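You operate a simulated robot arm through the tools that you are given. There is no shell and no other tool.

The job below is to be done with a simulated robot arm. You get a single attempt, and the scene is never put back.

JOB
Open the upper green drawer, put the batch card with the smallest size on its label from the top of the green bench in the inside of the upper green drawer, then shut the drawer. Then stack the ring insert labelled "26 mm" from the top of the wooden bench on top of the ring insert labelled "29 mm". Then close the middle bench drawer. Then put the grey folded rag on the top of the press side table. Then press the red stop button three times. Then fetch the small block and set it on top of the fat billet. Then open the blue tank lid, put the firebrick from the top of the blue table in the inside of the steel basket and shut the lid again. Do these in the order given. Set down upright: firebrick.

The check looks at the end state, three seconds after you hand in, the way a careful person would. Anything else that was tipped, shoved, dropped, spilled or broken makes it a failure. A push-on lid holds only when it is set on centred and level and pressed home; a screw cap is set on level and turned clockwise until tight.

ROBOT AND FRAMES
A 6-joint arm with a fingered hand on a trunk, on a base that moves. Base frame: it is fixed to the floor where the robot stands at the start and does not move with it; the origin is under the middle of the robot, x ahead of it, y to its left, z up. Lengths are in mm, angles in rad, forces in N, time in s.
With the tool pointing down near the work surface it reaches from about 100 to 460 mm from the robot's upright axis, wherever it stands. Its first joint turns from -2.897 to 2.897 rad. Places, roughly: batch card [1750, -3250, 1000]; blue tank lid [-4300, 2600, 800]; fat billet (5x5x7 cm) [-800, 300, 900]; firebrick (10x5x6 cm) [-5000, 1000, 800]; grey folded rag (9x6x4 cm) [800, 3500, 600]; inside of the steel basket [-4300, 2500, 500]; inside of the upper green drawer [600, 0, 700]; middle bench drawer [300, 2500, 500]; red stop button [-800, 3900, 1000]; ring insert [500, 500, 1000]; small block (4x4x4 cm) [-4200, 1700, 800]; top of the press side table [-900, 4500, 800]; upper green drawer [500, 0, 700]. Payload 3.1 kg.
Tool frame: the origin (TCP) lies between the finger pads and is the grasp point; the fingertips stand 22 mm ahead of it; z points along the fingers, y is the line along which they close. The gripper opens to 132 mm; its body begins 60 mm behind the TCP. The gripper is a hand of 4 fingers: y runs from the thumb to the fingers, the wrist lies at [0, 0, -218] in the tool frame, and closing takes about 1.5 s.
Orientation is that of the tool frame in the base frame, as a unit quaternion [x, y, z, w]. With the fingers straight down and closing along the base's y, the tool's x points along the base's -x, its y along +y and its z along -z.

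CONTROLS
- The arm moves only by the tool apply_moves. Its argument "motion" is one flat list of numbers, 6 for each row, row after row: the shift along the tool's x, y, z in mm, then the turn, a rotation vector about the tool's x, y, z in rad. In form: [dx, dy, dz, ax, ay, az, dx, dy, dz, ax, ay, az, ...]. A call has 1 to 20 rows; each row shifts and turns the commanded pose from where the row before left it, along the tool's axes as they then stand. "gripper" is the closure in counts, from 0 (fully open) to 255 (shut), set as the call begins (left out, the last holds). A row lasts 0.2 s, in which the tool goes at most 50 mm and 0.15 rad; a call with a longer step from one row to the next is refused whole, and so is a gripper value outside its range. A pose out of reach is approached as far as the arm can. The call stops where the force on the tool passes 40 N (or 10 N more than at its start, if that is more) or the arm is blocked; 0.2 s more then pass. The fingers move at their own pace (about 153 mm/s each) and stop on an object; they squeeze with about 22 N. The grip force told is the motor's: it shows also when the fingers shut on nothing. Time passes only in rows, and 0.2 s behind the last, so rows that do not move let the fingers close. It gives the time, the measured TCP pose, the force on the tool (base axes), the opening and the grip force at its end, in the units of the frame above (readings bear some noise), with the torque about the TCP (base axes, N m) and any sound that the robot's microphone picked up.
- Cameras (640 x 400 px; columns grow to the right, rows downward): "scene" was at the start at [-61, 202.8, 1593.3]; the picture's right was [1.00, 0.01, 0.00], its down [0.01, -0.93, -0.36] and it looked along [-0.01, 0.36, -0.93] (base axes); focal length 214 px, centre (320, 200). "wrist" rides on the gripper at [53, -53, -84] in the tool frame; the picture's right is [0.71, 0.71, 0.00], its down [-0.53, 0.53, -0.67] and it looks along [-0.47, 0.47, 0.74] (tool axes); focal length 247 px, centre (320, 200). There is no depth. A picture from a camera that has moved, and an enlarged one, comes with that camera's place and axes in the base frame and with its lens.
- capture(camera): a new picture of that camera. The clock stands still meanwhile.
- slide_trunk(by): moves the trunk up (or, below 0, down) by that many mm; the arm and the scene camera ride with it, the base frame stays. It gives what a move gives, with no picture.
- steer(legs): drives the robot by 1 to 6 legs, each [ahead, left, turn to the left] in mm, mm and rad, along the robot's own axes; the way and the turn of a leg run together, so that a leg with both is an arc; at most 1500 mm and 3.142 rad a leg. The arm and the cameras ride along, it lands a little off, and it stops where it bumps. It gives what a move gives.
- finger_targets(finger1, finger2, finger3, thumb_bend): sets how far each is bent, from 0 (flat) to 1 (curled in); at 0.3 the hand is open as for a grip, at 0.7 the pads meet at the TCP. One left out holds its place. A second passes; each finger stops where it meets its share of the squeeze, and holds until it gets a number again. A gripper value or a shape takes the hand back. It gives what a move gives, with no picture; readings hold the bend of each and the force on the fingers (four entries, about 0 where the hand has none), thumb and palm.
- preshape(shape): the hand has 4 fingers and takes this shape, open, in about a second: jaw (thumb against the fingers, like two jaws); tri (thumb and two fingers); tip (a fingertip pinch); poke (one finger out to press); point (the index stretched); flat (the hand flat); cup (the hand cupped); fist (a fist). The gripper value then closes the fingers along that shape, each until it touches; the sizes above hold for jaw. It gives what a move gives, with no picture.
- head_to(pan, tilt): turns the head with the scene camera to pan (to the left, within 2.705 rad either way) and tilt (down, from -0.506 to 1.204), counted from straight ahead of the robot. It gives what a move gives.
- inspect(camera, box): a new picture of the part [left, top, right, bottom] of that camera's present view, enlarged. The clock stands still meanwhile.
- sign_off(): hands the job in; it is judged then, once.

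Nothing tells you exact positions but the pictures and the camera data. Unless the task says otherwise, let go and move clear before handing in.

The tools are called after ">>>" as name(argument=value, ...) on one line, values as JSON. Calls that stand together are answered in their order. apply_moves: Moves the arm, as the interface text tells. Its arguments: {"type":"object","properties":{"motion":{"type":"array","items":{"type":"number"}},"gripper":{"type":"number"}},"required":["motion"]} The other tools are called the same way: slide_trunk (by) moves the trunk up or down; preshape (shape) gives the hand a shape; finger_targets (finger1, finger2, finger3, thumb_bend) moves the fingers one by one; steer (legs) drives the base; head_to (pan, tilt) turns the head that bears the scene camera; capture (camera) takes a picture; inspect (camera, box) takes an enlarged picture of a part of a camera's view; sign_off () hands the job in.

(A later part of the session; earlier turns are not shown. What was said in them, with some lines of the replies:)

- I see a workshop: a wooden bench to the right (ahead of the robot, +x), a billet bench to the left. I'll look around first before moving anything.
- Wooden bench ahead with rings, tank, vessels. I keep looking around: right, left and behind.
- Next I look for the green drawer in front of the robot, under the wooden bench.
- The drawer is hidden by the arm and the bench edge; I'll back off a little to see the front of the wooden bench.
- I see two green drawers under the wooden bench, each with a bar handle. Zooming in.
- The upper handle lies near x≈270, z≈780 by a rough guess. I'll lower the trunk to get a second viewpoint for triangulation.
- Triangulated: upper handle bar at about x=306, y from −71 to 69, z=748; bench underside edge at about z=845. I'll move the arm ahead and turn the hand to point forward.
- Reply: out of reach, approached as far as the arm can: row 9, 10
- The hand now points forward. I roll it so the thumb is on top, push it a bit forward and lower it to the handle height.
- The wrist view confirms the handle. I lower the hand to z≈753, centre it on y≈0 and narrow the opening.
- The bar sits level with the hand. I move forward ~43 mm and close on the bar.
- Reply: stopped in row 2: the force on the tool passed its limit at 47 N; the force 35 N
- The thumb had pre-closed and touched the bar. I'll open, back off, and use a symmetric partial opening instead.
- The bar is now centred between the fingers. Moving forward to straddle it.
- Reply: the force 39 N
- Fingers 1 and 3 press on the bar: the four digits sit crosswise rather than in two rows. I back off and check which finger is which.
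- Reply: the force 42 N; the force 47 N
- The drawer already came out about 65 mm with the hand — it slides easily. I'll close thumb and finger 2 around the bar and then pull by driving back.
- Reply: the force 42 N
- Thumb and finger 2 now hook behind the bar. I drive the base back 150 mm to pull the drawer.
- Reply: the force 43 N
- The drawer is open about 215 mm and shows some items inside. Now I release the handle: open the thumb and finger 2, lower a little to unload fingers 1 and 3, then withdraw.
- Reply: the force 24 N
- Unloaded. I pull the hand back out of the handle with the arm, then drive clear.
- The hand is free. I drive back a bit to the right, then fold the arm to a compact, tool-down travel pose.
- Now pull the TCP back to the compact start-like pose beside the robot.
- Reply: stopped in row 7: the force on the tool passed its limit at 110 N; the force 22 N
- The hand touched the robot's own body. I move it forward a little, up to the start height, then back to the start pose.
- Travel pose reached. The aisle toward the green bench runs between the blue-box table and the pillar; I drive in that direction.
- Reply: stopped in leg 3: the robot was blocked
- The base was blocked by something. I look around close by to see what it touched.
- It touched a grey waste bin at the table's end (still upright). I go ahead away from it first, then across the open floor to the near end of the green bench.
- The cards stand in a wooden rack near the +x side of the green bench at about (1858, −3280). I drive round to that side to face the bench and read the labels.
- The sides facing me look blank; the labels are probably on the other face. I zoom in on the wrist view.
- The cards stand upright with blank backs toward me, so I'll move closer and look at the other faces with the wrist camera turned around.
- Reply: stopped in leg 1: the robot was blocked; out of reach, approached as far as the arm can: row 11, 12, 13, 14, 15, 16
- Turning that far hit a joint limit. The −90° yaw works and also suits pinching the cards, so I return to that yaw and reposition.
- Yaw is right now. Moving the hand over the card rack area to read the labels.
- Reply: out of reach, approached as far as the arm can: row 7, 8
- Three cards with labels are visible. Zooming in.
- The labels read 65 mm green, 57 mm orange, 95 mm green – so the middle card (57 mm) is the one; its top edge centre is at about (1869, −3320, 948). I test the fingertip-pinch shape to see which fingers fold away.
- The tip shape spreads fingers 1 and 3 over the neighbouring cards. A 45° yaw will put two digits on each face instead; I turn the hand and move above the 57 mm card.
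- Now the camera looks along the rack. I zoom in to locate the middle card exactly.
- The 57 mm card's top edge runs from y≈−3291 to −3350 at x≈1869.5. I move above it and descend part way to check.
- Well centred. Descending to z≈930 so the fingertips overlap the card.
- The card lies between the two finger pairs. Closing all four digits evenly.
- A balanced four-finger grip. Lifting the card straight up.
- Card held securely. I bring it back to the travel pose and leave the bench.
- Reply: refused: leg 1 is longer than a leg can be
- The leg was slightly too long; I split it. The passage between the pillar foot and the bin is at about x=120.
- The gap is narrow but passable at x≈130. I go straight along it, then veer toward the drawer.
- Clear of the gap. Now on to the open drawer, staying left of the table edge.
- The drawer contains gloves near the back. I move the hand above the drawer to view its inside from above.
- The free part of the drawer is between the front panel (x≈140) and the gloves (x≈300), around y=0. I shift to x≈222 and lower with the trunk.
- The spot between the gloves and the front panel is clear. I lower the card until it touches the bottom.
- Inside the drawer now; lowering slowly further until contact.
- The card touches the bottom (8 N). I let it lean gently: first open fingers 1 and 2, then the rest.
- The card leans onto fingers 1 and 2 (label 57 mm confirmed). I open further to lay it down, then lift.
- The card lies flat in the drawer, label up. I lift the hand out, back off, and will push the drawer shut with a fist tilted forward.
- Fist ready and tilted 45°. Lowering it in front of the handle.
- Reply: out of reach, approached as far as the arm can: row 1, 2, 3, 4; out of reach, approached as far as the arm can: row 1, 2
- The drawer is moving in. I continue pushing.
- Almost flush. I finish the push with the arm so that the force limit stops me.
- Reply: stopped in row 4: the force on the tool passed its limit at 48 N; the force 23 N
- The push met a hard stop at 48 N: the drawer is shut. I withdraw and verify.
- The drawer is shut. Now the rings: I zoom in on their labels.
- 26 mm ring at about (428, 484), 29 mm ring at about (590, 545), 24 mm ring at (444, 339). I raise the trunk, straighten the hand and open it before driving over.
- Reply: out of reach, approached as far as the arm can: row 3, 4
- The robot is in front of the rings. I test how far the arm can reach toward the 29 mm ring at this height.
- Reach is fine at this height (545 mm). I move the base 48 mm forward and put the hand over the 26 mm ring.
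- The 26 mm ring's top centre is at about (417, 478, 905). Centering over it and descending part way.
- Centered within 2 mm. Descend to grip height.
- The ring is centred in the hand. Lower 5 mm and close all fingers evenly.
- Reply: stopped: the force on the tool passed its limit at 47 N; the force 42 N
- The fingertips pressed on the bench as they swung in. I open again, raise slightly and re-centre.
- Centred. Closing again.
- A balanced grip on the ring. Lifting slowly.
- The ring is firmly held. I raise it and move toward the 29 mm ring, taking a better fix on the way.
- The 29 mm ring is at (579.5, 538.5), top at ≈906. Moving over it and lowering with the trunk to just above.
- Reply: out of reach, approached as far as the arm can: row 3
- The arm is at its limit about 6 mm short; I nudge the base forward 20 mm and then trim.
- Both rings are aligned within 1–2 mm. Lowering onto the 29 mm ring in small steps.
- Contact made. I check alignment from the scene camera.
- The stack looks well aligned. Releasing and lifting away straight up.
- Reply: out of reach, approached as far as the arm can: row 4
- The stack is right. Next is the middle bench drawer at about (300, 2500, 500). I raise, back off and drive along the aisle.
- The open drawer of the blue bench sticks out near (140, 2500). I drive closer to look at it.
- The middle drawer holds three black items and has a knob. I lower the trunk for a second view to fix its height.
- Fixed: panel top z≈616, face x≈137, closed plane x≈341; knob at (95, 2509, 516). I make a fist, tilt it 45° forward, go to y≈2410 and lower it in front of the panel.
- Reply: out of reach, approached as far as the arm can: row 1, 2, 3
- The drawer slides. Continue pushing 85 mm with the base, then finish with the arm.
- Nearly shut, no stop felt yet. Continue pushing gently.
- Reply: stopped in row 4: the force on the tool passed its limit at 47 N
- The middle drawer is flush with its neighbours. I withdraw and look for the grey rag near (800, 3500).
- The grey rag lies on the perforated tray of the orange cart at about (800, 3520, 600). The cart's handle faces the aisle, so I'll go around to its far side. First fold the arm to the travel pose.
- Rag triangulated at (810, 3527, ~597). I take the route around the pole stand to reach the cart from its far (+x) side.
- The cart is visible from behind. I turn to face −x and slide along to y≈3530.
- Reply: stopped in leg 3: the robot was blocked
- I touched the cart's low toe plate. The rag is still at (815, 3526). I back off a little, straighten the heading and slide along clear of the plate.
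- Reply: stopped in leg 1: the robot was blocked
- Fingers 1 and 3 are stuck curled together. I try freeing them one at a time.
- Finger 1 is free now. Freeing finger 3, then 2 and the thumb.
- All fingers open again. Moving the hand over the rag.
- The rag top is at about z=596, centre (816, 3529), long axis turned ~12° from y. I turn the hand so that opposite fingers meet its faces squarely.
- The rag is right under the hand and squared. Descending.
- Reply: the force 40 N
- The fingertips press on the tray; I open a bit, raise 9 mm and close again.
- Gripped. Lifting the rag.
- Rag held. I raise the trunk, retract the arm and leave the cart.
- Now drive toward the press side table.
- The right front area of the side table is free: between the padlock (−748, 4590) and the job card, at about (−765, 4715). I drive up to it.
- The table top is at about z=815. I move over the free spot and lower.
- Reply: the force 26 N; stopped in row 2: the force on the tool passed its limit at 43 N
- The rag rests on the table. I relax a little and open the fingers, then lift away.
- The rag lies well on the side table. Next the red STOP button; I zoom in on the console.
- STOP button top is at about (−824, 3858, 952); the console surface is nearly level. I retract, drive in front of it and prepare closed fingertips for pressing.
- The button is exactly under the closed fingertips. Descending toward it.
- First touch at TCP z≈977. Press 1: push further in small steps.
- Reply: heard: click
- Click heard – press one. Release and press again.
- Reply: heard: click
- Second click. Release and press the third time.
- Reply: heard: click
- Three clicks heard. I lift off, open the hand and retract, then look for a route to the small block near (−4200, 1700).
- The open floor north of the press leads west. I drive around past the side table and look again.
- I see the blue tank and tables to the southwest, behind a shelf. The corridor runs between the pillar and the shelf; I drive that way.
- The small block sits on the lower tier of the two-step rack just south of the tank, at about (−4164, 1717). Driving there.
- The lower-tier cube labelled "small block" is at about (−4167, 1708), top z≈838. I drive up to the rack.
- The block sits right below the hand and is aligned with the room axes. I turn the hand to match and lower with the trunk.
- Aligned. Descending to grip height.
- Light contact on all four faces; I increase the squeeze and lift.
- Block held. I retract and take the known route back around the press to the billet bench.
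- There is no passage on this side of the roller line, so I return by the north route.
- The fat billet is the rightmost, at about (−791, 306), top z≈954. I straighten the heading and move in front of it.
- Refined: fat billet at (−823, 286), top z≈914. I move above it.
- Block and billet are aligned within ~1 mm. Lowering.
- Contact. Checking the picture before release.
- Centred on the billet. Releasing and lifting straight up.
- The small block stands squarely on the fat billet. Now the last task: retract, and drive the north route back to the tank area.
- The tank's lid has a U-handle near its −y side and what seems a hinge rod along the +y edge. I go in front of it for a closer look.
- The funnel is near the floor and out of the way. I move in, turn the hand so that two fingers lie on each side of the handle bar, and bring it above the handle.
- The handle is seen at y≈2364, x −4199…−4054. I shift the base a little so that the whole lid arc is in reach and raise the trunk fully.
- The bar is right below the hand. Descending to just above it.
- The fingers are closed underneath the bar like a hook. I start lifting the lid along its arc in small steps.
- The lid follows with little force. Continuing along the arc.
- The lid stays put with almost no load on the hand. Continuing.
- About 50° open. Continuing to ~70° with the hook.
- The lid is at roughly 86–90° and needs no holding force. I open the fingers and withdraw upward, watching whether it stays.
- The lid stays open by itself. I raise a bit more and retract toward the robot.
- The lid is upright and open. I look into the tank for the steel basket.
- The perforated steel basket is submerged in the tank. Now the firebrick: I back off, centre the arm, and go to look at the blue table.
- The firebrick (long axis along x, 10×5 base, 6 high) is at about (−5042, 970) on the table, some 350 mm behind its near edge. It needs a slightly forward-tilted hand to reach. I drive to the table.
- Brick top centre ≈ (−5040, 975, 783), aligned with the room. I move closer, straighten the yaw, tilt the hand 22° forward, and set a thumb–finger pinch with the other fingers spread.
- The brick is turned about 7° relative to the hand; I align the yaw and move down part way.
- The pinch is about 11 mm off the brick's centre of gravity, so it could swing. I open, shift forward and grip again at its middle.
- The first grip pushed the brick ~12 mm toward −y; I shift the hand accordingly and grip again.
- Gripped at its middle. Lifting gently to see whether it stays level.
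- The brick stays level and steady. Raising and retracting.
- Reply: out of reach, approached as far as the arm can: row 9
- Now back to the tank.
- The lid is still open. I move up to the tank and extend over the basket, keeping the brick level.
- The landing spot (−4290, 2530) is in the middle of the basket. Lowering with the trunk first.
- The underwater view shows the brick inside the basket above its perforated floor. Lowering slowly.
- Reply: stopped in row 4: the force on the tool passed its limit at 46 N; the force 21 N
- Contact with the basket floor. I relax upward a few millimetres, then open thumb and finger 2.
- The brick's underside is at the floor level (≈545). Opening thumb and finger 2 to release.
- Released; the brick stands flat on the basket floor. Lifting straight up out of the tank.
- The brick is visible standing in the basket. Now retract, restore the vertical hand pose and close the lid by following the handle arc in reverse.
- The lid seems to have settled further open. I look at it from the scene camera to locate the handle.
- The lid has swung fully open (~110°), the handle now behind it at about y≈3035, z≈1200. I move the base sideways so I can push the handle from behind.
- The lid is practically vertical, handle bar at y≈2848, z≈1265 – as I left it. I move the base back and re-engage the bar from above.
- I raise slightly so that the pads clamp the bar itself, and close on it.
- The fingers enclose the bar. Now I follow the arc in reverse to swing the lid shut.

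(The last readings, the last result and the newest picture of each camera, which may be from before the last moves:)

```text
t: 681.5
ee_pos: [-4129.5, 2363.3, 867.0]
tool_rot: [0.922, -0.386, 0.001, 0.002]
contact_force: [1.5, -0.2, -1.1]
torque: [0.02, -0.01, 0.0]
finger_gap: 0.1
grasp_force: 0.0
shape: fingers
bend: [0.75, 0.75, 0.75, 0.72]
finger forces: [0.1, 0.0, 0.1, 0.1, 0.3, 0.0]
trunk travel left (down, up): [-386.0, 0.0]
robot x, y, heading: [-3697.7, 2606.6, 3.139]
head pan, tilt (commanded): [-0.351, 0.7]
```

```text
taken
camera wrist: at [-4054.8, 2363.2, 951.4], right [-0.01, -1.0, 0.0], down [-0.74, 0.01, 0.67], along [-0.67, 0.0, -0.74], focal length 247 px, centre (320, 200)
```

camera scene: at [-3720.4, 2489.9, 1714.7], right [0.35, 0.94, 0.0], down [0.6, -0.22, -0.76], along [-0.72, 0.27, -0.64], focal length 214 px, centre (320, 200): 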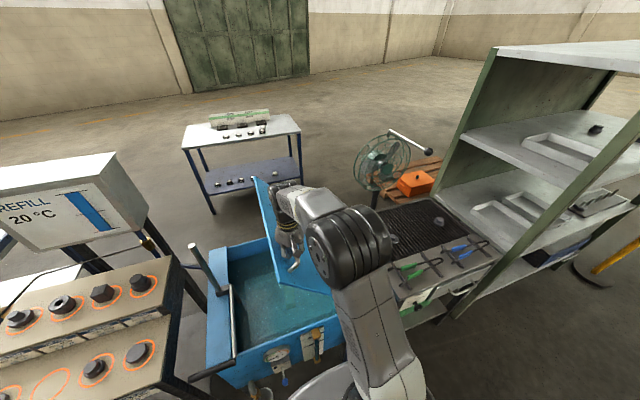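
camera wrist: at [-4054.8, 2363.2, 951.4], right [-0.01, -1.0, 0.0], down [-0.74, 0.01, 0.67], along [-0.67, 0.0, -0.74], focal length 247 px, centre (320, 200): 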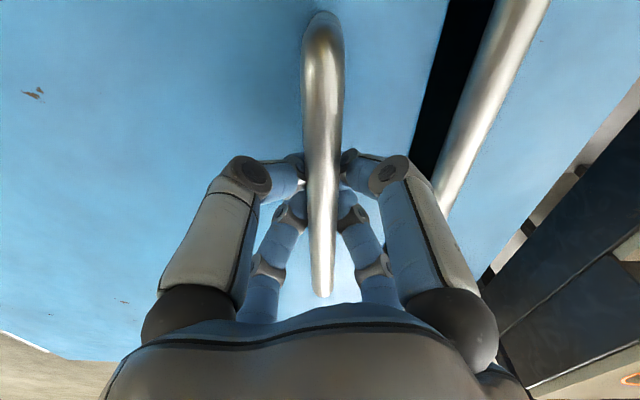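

>>> apply_moves(motion=[0.7, 0.7, 10, 0, 0, 0, 0.4, 0.4, 8, 0, 0, 0, 0, 0, 5, 0, 0, 0, 0, 0, 4, 0, 0, 0])

>>> capture(camera="wrist")

>>> head_to(pan=0.1, tilt=1.0)

>>> capture(camera="scene")

```text
t: 682.5
ee_pos: [-4129.2, 2363.2, 839.9]
tool_rot: [0.922, -0.386, 0.0, 0.001]
contact_force: [0.0, -0.2, -0.5]
torque: [0.0, -0.01, 0.01]
finger_gap: 0.0
grasp_force: 0.0
shape: fingers
bend: [0.75, 0.75, 0.75, 0.72]
finger forces: [0.1, 0.0, 0.0, 0.0, 0.0, 0.0]
trunk travel left (down, up): [-386.0, 0.0]
robot x, y, heading: [-3698.8, 2608.1, 3.138]
head pan, tilt (commanded): [-0.351, 0.7]
```

```text
taken
camera wrist: at [-4054.8, 2362.5, 925.3], right [-0.01, -1.0, 0.0], down [-0.74, 0.01, 0.67], along [-0.67, 0.0, -0.74], focal length 247 px, centre (320, 200)
```

wrist: 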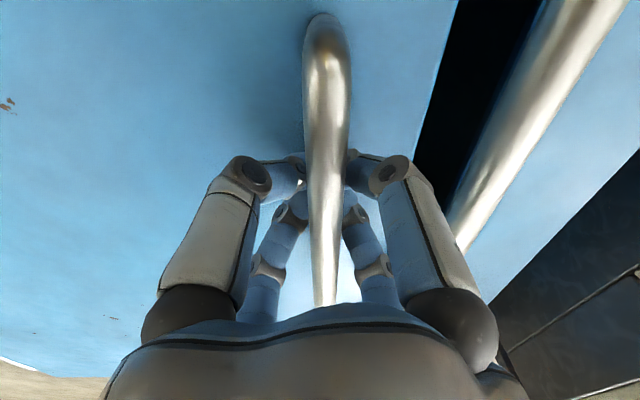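

```text
t: 683.4
ee_pos: [-4128.9, 2362.2, 840.5]
tool_rot: [0.922, -0.387, -0.001, 0.001]
contact_force: [0.1, -1.2, -1.1]
torque: [0.01, 0.01, 0.01]
finger_gap: 0.0
grasp_force: 0.1
shape: fingers
bend: [0.75, 0.75, 0.75, 0.72]
finger forces: [0.0, 0.0, 0.1, 0.0, 0.0, 0.0]
trunk travel left (down, up): [-386.0, 0.0]
robot x, y, heading: [-3698.7, 2607.9, 3.141]
head pan, tilt (commanded): [0.099, 1.0]
```

```text
taken
camera scene: at [-3709.5, 2453.2, 1691.4], right [-0.09, 1.0, 0.0], down [0.84, 0.08, -0.54], along [-0.54, -0.05, -0.84], focal length 214 px, centre (320, 200)
```

scene: 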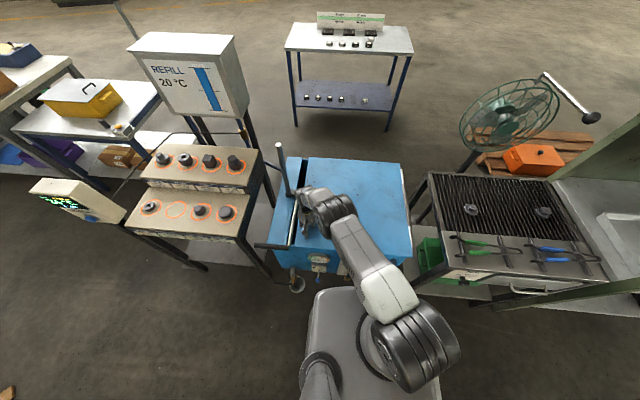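

The lid looks shut. I release the bar, lift off, and press the lid down lightly to be sure.

>>> finger_targets(finger1=0.48, finger2=0.48, finger3=0.48, thumb_bend=0.48)

>>> apply_moves(motion=[0, 0, -15, 0, 0, 0, 0, 0, -30, 0, 0, 0, 0, 0, -40, 0, 0, 0, 0, 0, -40, 0, 0, 0])

>>> capture(camera="wrist")

>>> inspect(camera="scene", box=[240, 130, 440, 300])

```text
t: 684.4
ee_pos: [-4129.9, 2362.5, 841.9]
tool_rot: [0.922, -0.387, 0.0, 0.002]
contact_force: [-3.0, -3.4, 16.9]
torque: [0.34, -0.1, 0.09]
finger_gap: 42.6
grasp_force: 8.9
shape: fingers
bend: [0.48, 0.48, 0.49, 0.5]
finger forces: [1.3, 0.0, 5.1, 0.0, 10.7, 0.1]
trunk travel left (down, up): [-386.0, 0.0]
robot x, y, heading: [-3697.1, 2602.1, 3.138]
head pan, tilt (commanded): [0.099, 1.0]
```

```text
t: 685.4
ee_pos: [-4128.5, 2362.0, 965.0]
tool_rot: [0.922, -0.387, 0.0, 0.002]
contact_force: [1.2, -1.1, -0.7]
torque: [-0.01, 0.0, 0.0]
finger_gap: 44.9
grasp_force: 0.0
shape: fingers
bend: [0.48, 0.48, 0.48, 0.48]
finger forces: [0.0, 0.0, 0.0, 0.0, 0.0, 0.1]
trunk travel left (down, up): [-386.0, 0.0]
robot x, y, heading: [-3696.6, 2604.9, 3.137]
head pan, tilt (commanded): [0.099, 1.0]
```

```text
taken
camera wrist: at [-4052.7, 2362.2, 1050.1], right [-0.01, -1.0, 0.0], down [-0.74, 0.01, 0.67], along [-0.67, 0.0, -0.74], focal length 247 px, centre (320, 200)
```

wrist: 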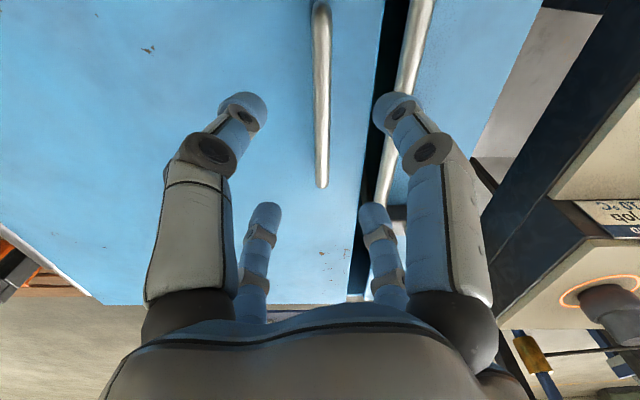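

```text
2.35 times, centred on (340, 215) of scene
camera zoom: at [-3708.6, 2453.6, 1691.4], right [-0.1, 1.0, 0.0], down [0.84, 0.08, -0.54], along [-0.54, -0.05, -0.84], focal length 505 px, centre (273, 165)
```

zoom: 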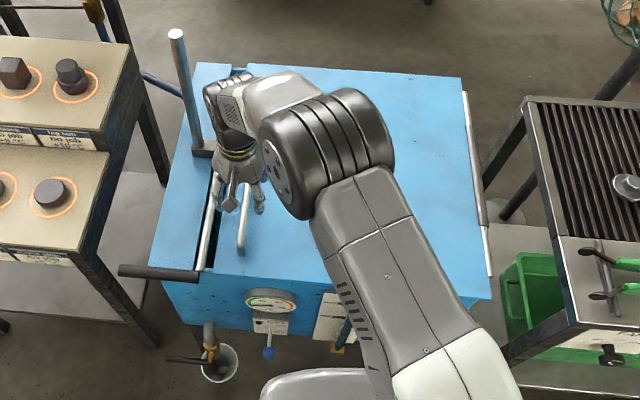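

The lid lies flat and shut (the fingertips pressed it with 17 N while opening, no movement). I retract and back off to check everything.

>>> apply_moves(motion=[0, 0, -45, 0, 0, 0, 0, 0, -45, 0, 0, 0, 0, 0, -45, 0, 0, 0, 0, 0, -45, 0, 0, 0, 28, -28, 0, 0, 0, 0, 28, -28, 0, 0, 0, 0, 28, -28, 0, 0, 0, 0, 20, -20, 0, 0, 0, 0], gripper=0)

>>> steer(legs=[[-250, 0, 0]])

>>> head_to(pan=0.2, tilt=0.8)

>>> capture(camera="scene")

>>> inspect(camera="scene", box=[250, 120, 430, 280])

```text
t: 687.2
ee_pos: [-3980.3, 2363.3, 1145.7]
tool_rot: [0.922, -0.386, 0.001, 0.001]
contact_force: [-0.1, 0.8, 0.3]
torque: [0.02, -0.02, -0.02]
finger_gap: 132.0
grasp_force: 0.1
shape: jaw
bend: [0.3, 0.3, 0.3, 0.3]
finger forces: [0.0, 0.1, 0.1, 0.0, 0.0, 0.1]
trunk travel left (down, up): [-386.0, 0.0]
robot x, y, heading: [-3697.0, 2608.9, 3.136]
head pan, tilt (commanded): [0.099, 1.0]
```

```text
t: 689.0
ee_pos: [-3726.0, 2362.2, 1145.7]
tool_rot: [0.923, -0.384, 0.001, 0.002]
contact_force: [-0.3, 0.8, 0.4]
torque: [0.04, 0.02, 0.0]
finger_gap: 131.9
grasp_force: 0.1
shape: jaw
bend: [0.3, 0.3, 0.3, 0.3]
finger forces: [0.0, 0.0, 0.1, 0.1, 0.1, 0.0]
trunk travel left (down, up): [-386.0, 0.0]
robot x, y, heading: [-3445.2, 2606.8, -3.142]
head pan, tilt (commanded): [0.099, 1.0]
```

```text
t: 689.8
ee_pos: [-3724.5, 2360.6, 1145.9]
tool_rot: [0.923, -0.384, 0.0, 0.002]
contact_force: [0.2, -0.4, -0.2]
torque: [-0.06, -0.03, 0.04]
finger_gap: 131.9
grasp_force: 0.0
shape: jaw
bend: [0.3, 0.3, 0.3, 0.3]
finger forces: [0.0, 0.0, 0.1, 0.0, 0.0, 0.1]
trunk travel left (down, up): [-386.0, 0.0]
robot x, y, heading: [-3448.3, 2606.5, -3.142]
head pan, tilt (commanded): [0.201, 0.799]
```

```text
taken
camera scene: at [-3463.8, 2443.5, 1706.4], right [-0.2, 0.98, 0.0], down [0.7, 0.14, -0.7], along [-0.68, -0.14, -0.72], focal length 214 px, centre (320, 200)
```

scene: 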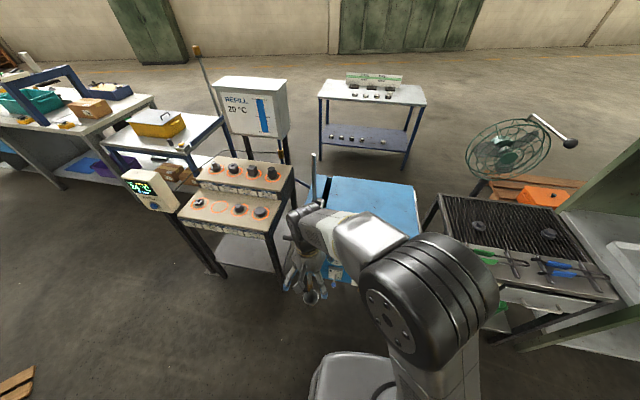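

```text
2.50 times, centred on (340, 200) of scene
camera zoom: at [-3463.8, 2443.5, 1706.4], right [-0.2, 0.98, 0.0], down [0.7, 0.14, -0.7], along [-0.68, -0.14, -0.72], focal length 536 px, centre (270, 200)
```

zoom: 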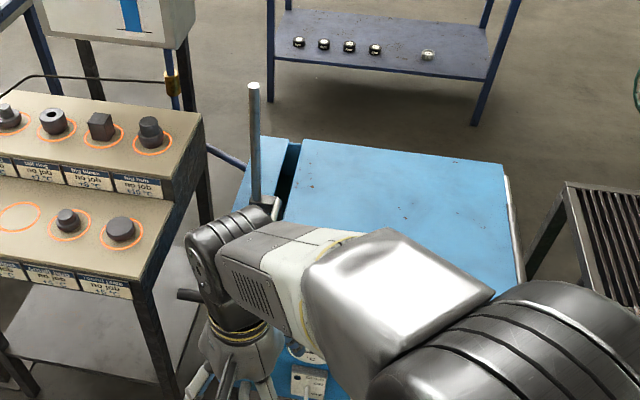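

The lid is closed. For certainty I take one low-angle look at the lid seam before handing in.

>>> apply_moves(motion=[-25, -25, 0, 0, 0, 0, -25, -25, 0, 0, 0, 0, -25, -25, 0, 0, 0, 0, -25, -25, 0, 0, 0, 0, -25, -25, 0, 0, 0, 0, -25, -25, 0, 0, 0, 0, -25, -25, 0, 0, 0, 0, -25, -25, 0, 0, 0, 0, -25, -25, 0, 0, 0, 0, -25, -25, 0, 0, 0, 0])

>>> slide_trunk(by=-386)

>>> head_to(pan=0.05, tilt=0.6)

>>> capture(camera="scene")

>>> inspect(camera="scene", box=[240, 100, 440, 260])

```text
t: 692.0
ee_pos: [-3724.6, 2716.8, 1144.0]
tool_rot: [0.924, -0.383, 0.0, 0.0]
contact_force: [-0.3, -0.2, 0.2]
torque: [0.0, 0.02, 0.01]
finger_gap: 132.1
grasp_force: 0.1
shape: jaw
bend: [0.3, 0.3, 0.3, 0.3]
finger forces: [0.0, 0.0, 0.1, 0.1, 0.1, 0.1]
trunk travel left (down, up): [-386.0, 0.0]
robot x, y, heading: [-3441.7, 2605.5, -3.142]
head pan, tilt (commanded): [0.201, 0.799]
```

```text
t: 695.7
ee_pos: [-3724.1, 2714.9, 759.2]
tool_rot: [0.923, -0.384, 0.001, 0.001]
contact_force: [0.2, -0.4, 0.2]
torque: [-0.01, 0.0, 0.01]
finger_gap: 131.9
grasp_force: 0.0
shape: jaw
bend: [0.3, 0.3, 0.3, 0.3]
finger forces: [0.1, 0.1, 0.0, 0.0, 0.0, 0.0]
trunk travel left (down, up): [0.0, 386.0]
robot x, y, heading: [-3447.8, 2608.8, -3.142]
head pan, tilt (commanded): [0.201, 0.799]
```

```text
t: 696.4
ee_pos: [-3723.4, 2715.0, 759.9]
tool_rot: [0.923, -0.385, 0.001, 0.001]
contact_force: [0.4, 0.5, -1.2]
torque: [-0.03, 0.0, -0.03]
finger_gap: 132.1
grasp_force: 0.0
shape: jaw
bend: [0.3, 0.3, 0.3, 0.3]
finger forces: [0.0, 0.1, 0.0, 0.1, 0.0, 0.1]
trunk travel left (down, up): [0.0, 386.0]
robot x, y, heading: [-3446.4, 2611.3, -3.138]
head pan, tilt (commanded): [0.051, 0.6]
```

```text
taken
camera scene: at [-3473.2, 2455.1, 1338.8], right [-0.05, 1.0, 0.0], down [0.56, 0.03, -0.82], along [-0.82, -0.04, -0.57], focal length 214 px, centre (320, 200)
```

scene: 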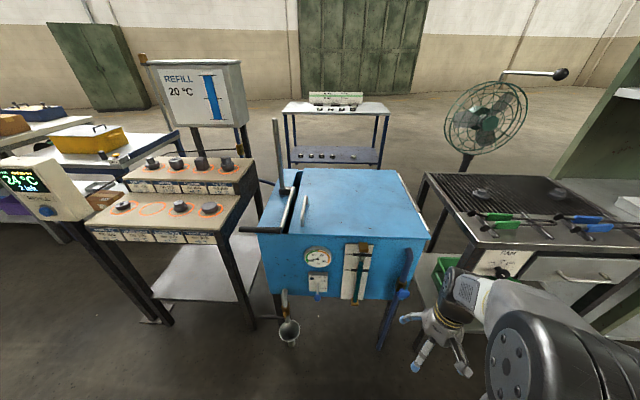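

```text
2.50 times, centred on (340, 180) of scene
camera zoom: at [-3473.2, 2455.1, 1338.8], right [-0.05, 1.0, 0.0], down [0.56, 0.03, -0.82], along [-0.82, -0.04, -0.57], focal length 536 px, centre (270, 250)
```

zoom: 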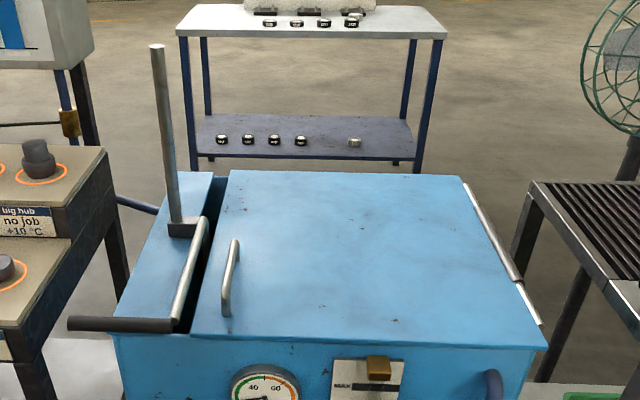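

The lid is flush on the tank with no visible gap, and the hand is empty and clear. Each step was checked as it was done: card in the shut drawer, rings stacked, bench drawer closed, rag placed, stop button pressed three times, block on the billet, brick in the basket. I'm handing in.

>>> sign_off()

```text
The job is handed in.
```

I handed the job in with every step done in the order you gave. I don't have the result of the check yet.

1. **Batch card:** the labels read 57, 65 and 95 mm. The 57 mm orange card lies flat in the upper green drawer, and I pushed the drawer in until it met its stop.
2. **Rings:** the 26 mm ring sits on the 29 mm ring, centred to within a few millimetres.
3. **Middle bench drawer:** shut and flush with the drawers above and below it.
4. **Rag:** lying on the free front corner of the press side table.
5. **Stop button:** pressed three times, with a click heard each time.
6. **Small block:** centred on top of the fat billet.
7. **Firebrick:** standing upright in the steel basket. The lid is shut, with no gap visible from a low angle.

The base bumped something four times while driving:

- **Waste bin:** touched once, near the blue-box table. It stayed upright, but I couldn't tell from the pictures whether it shifted slightly.
- **Orange cart:** the low front plate was touched twice. The rag on the cart hadn't moved.
- **Green bench:** the base stopped against it once when I drove up for the card.
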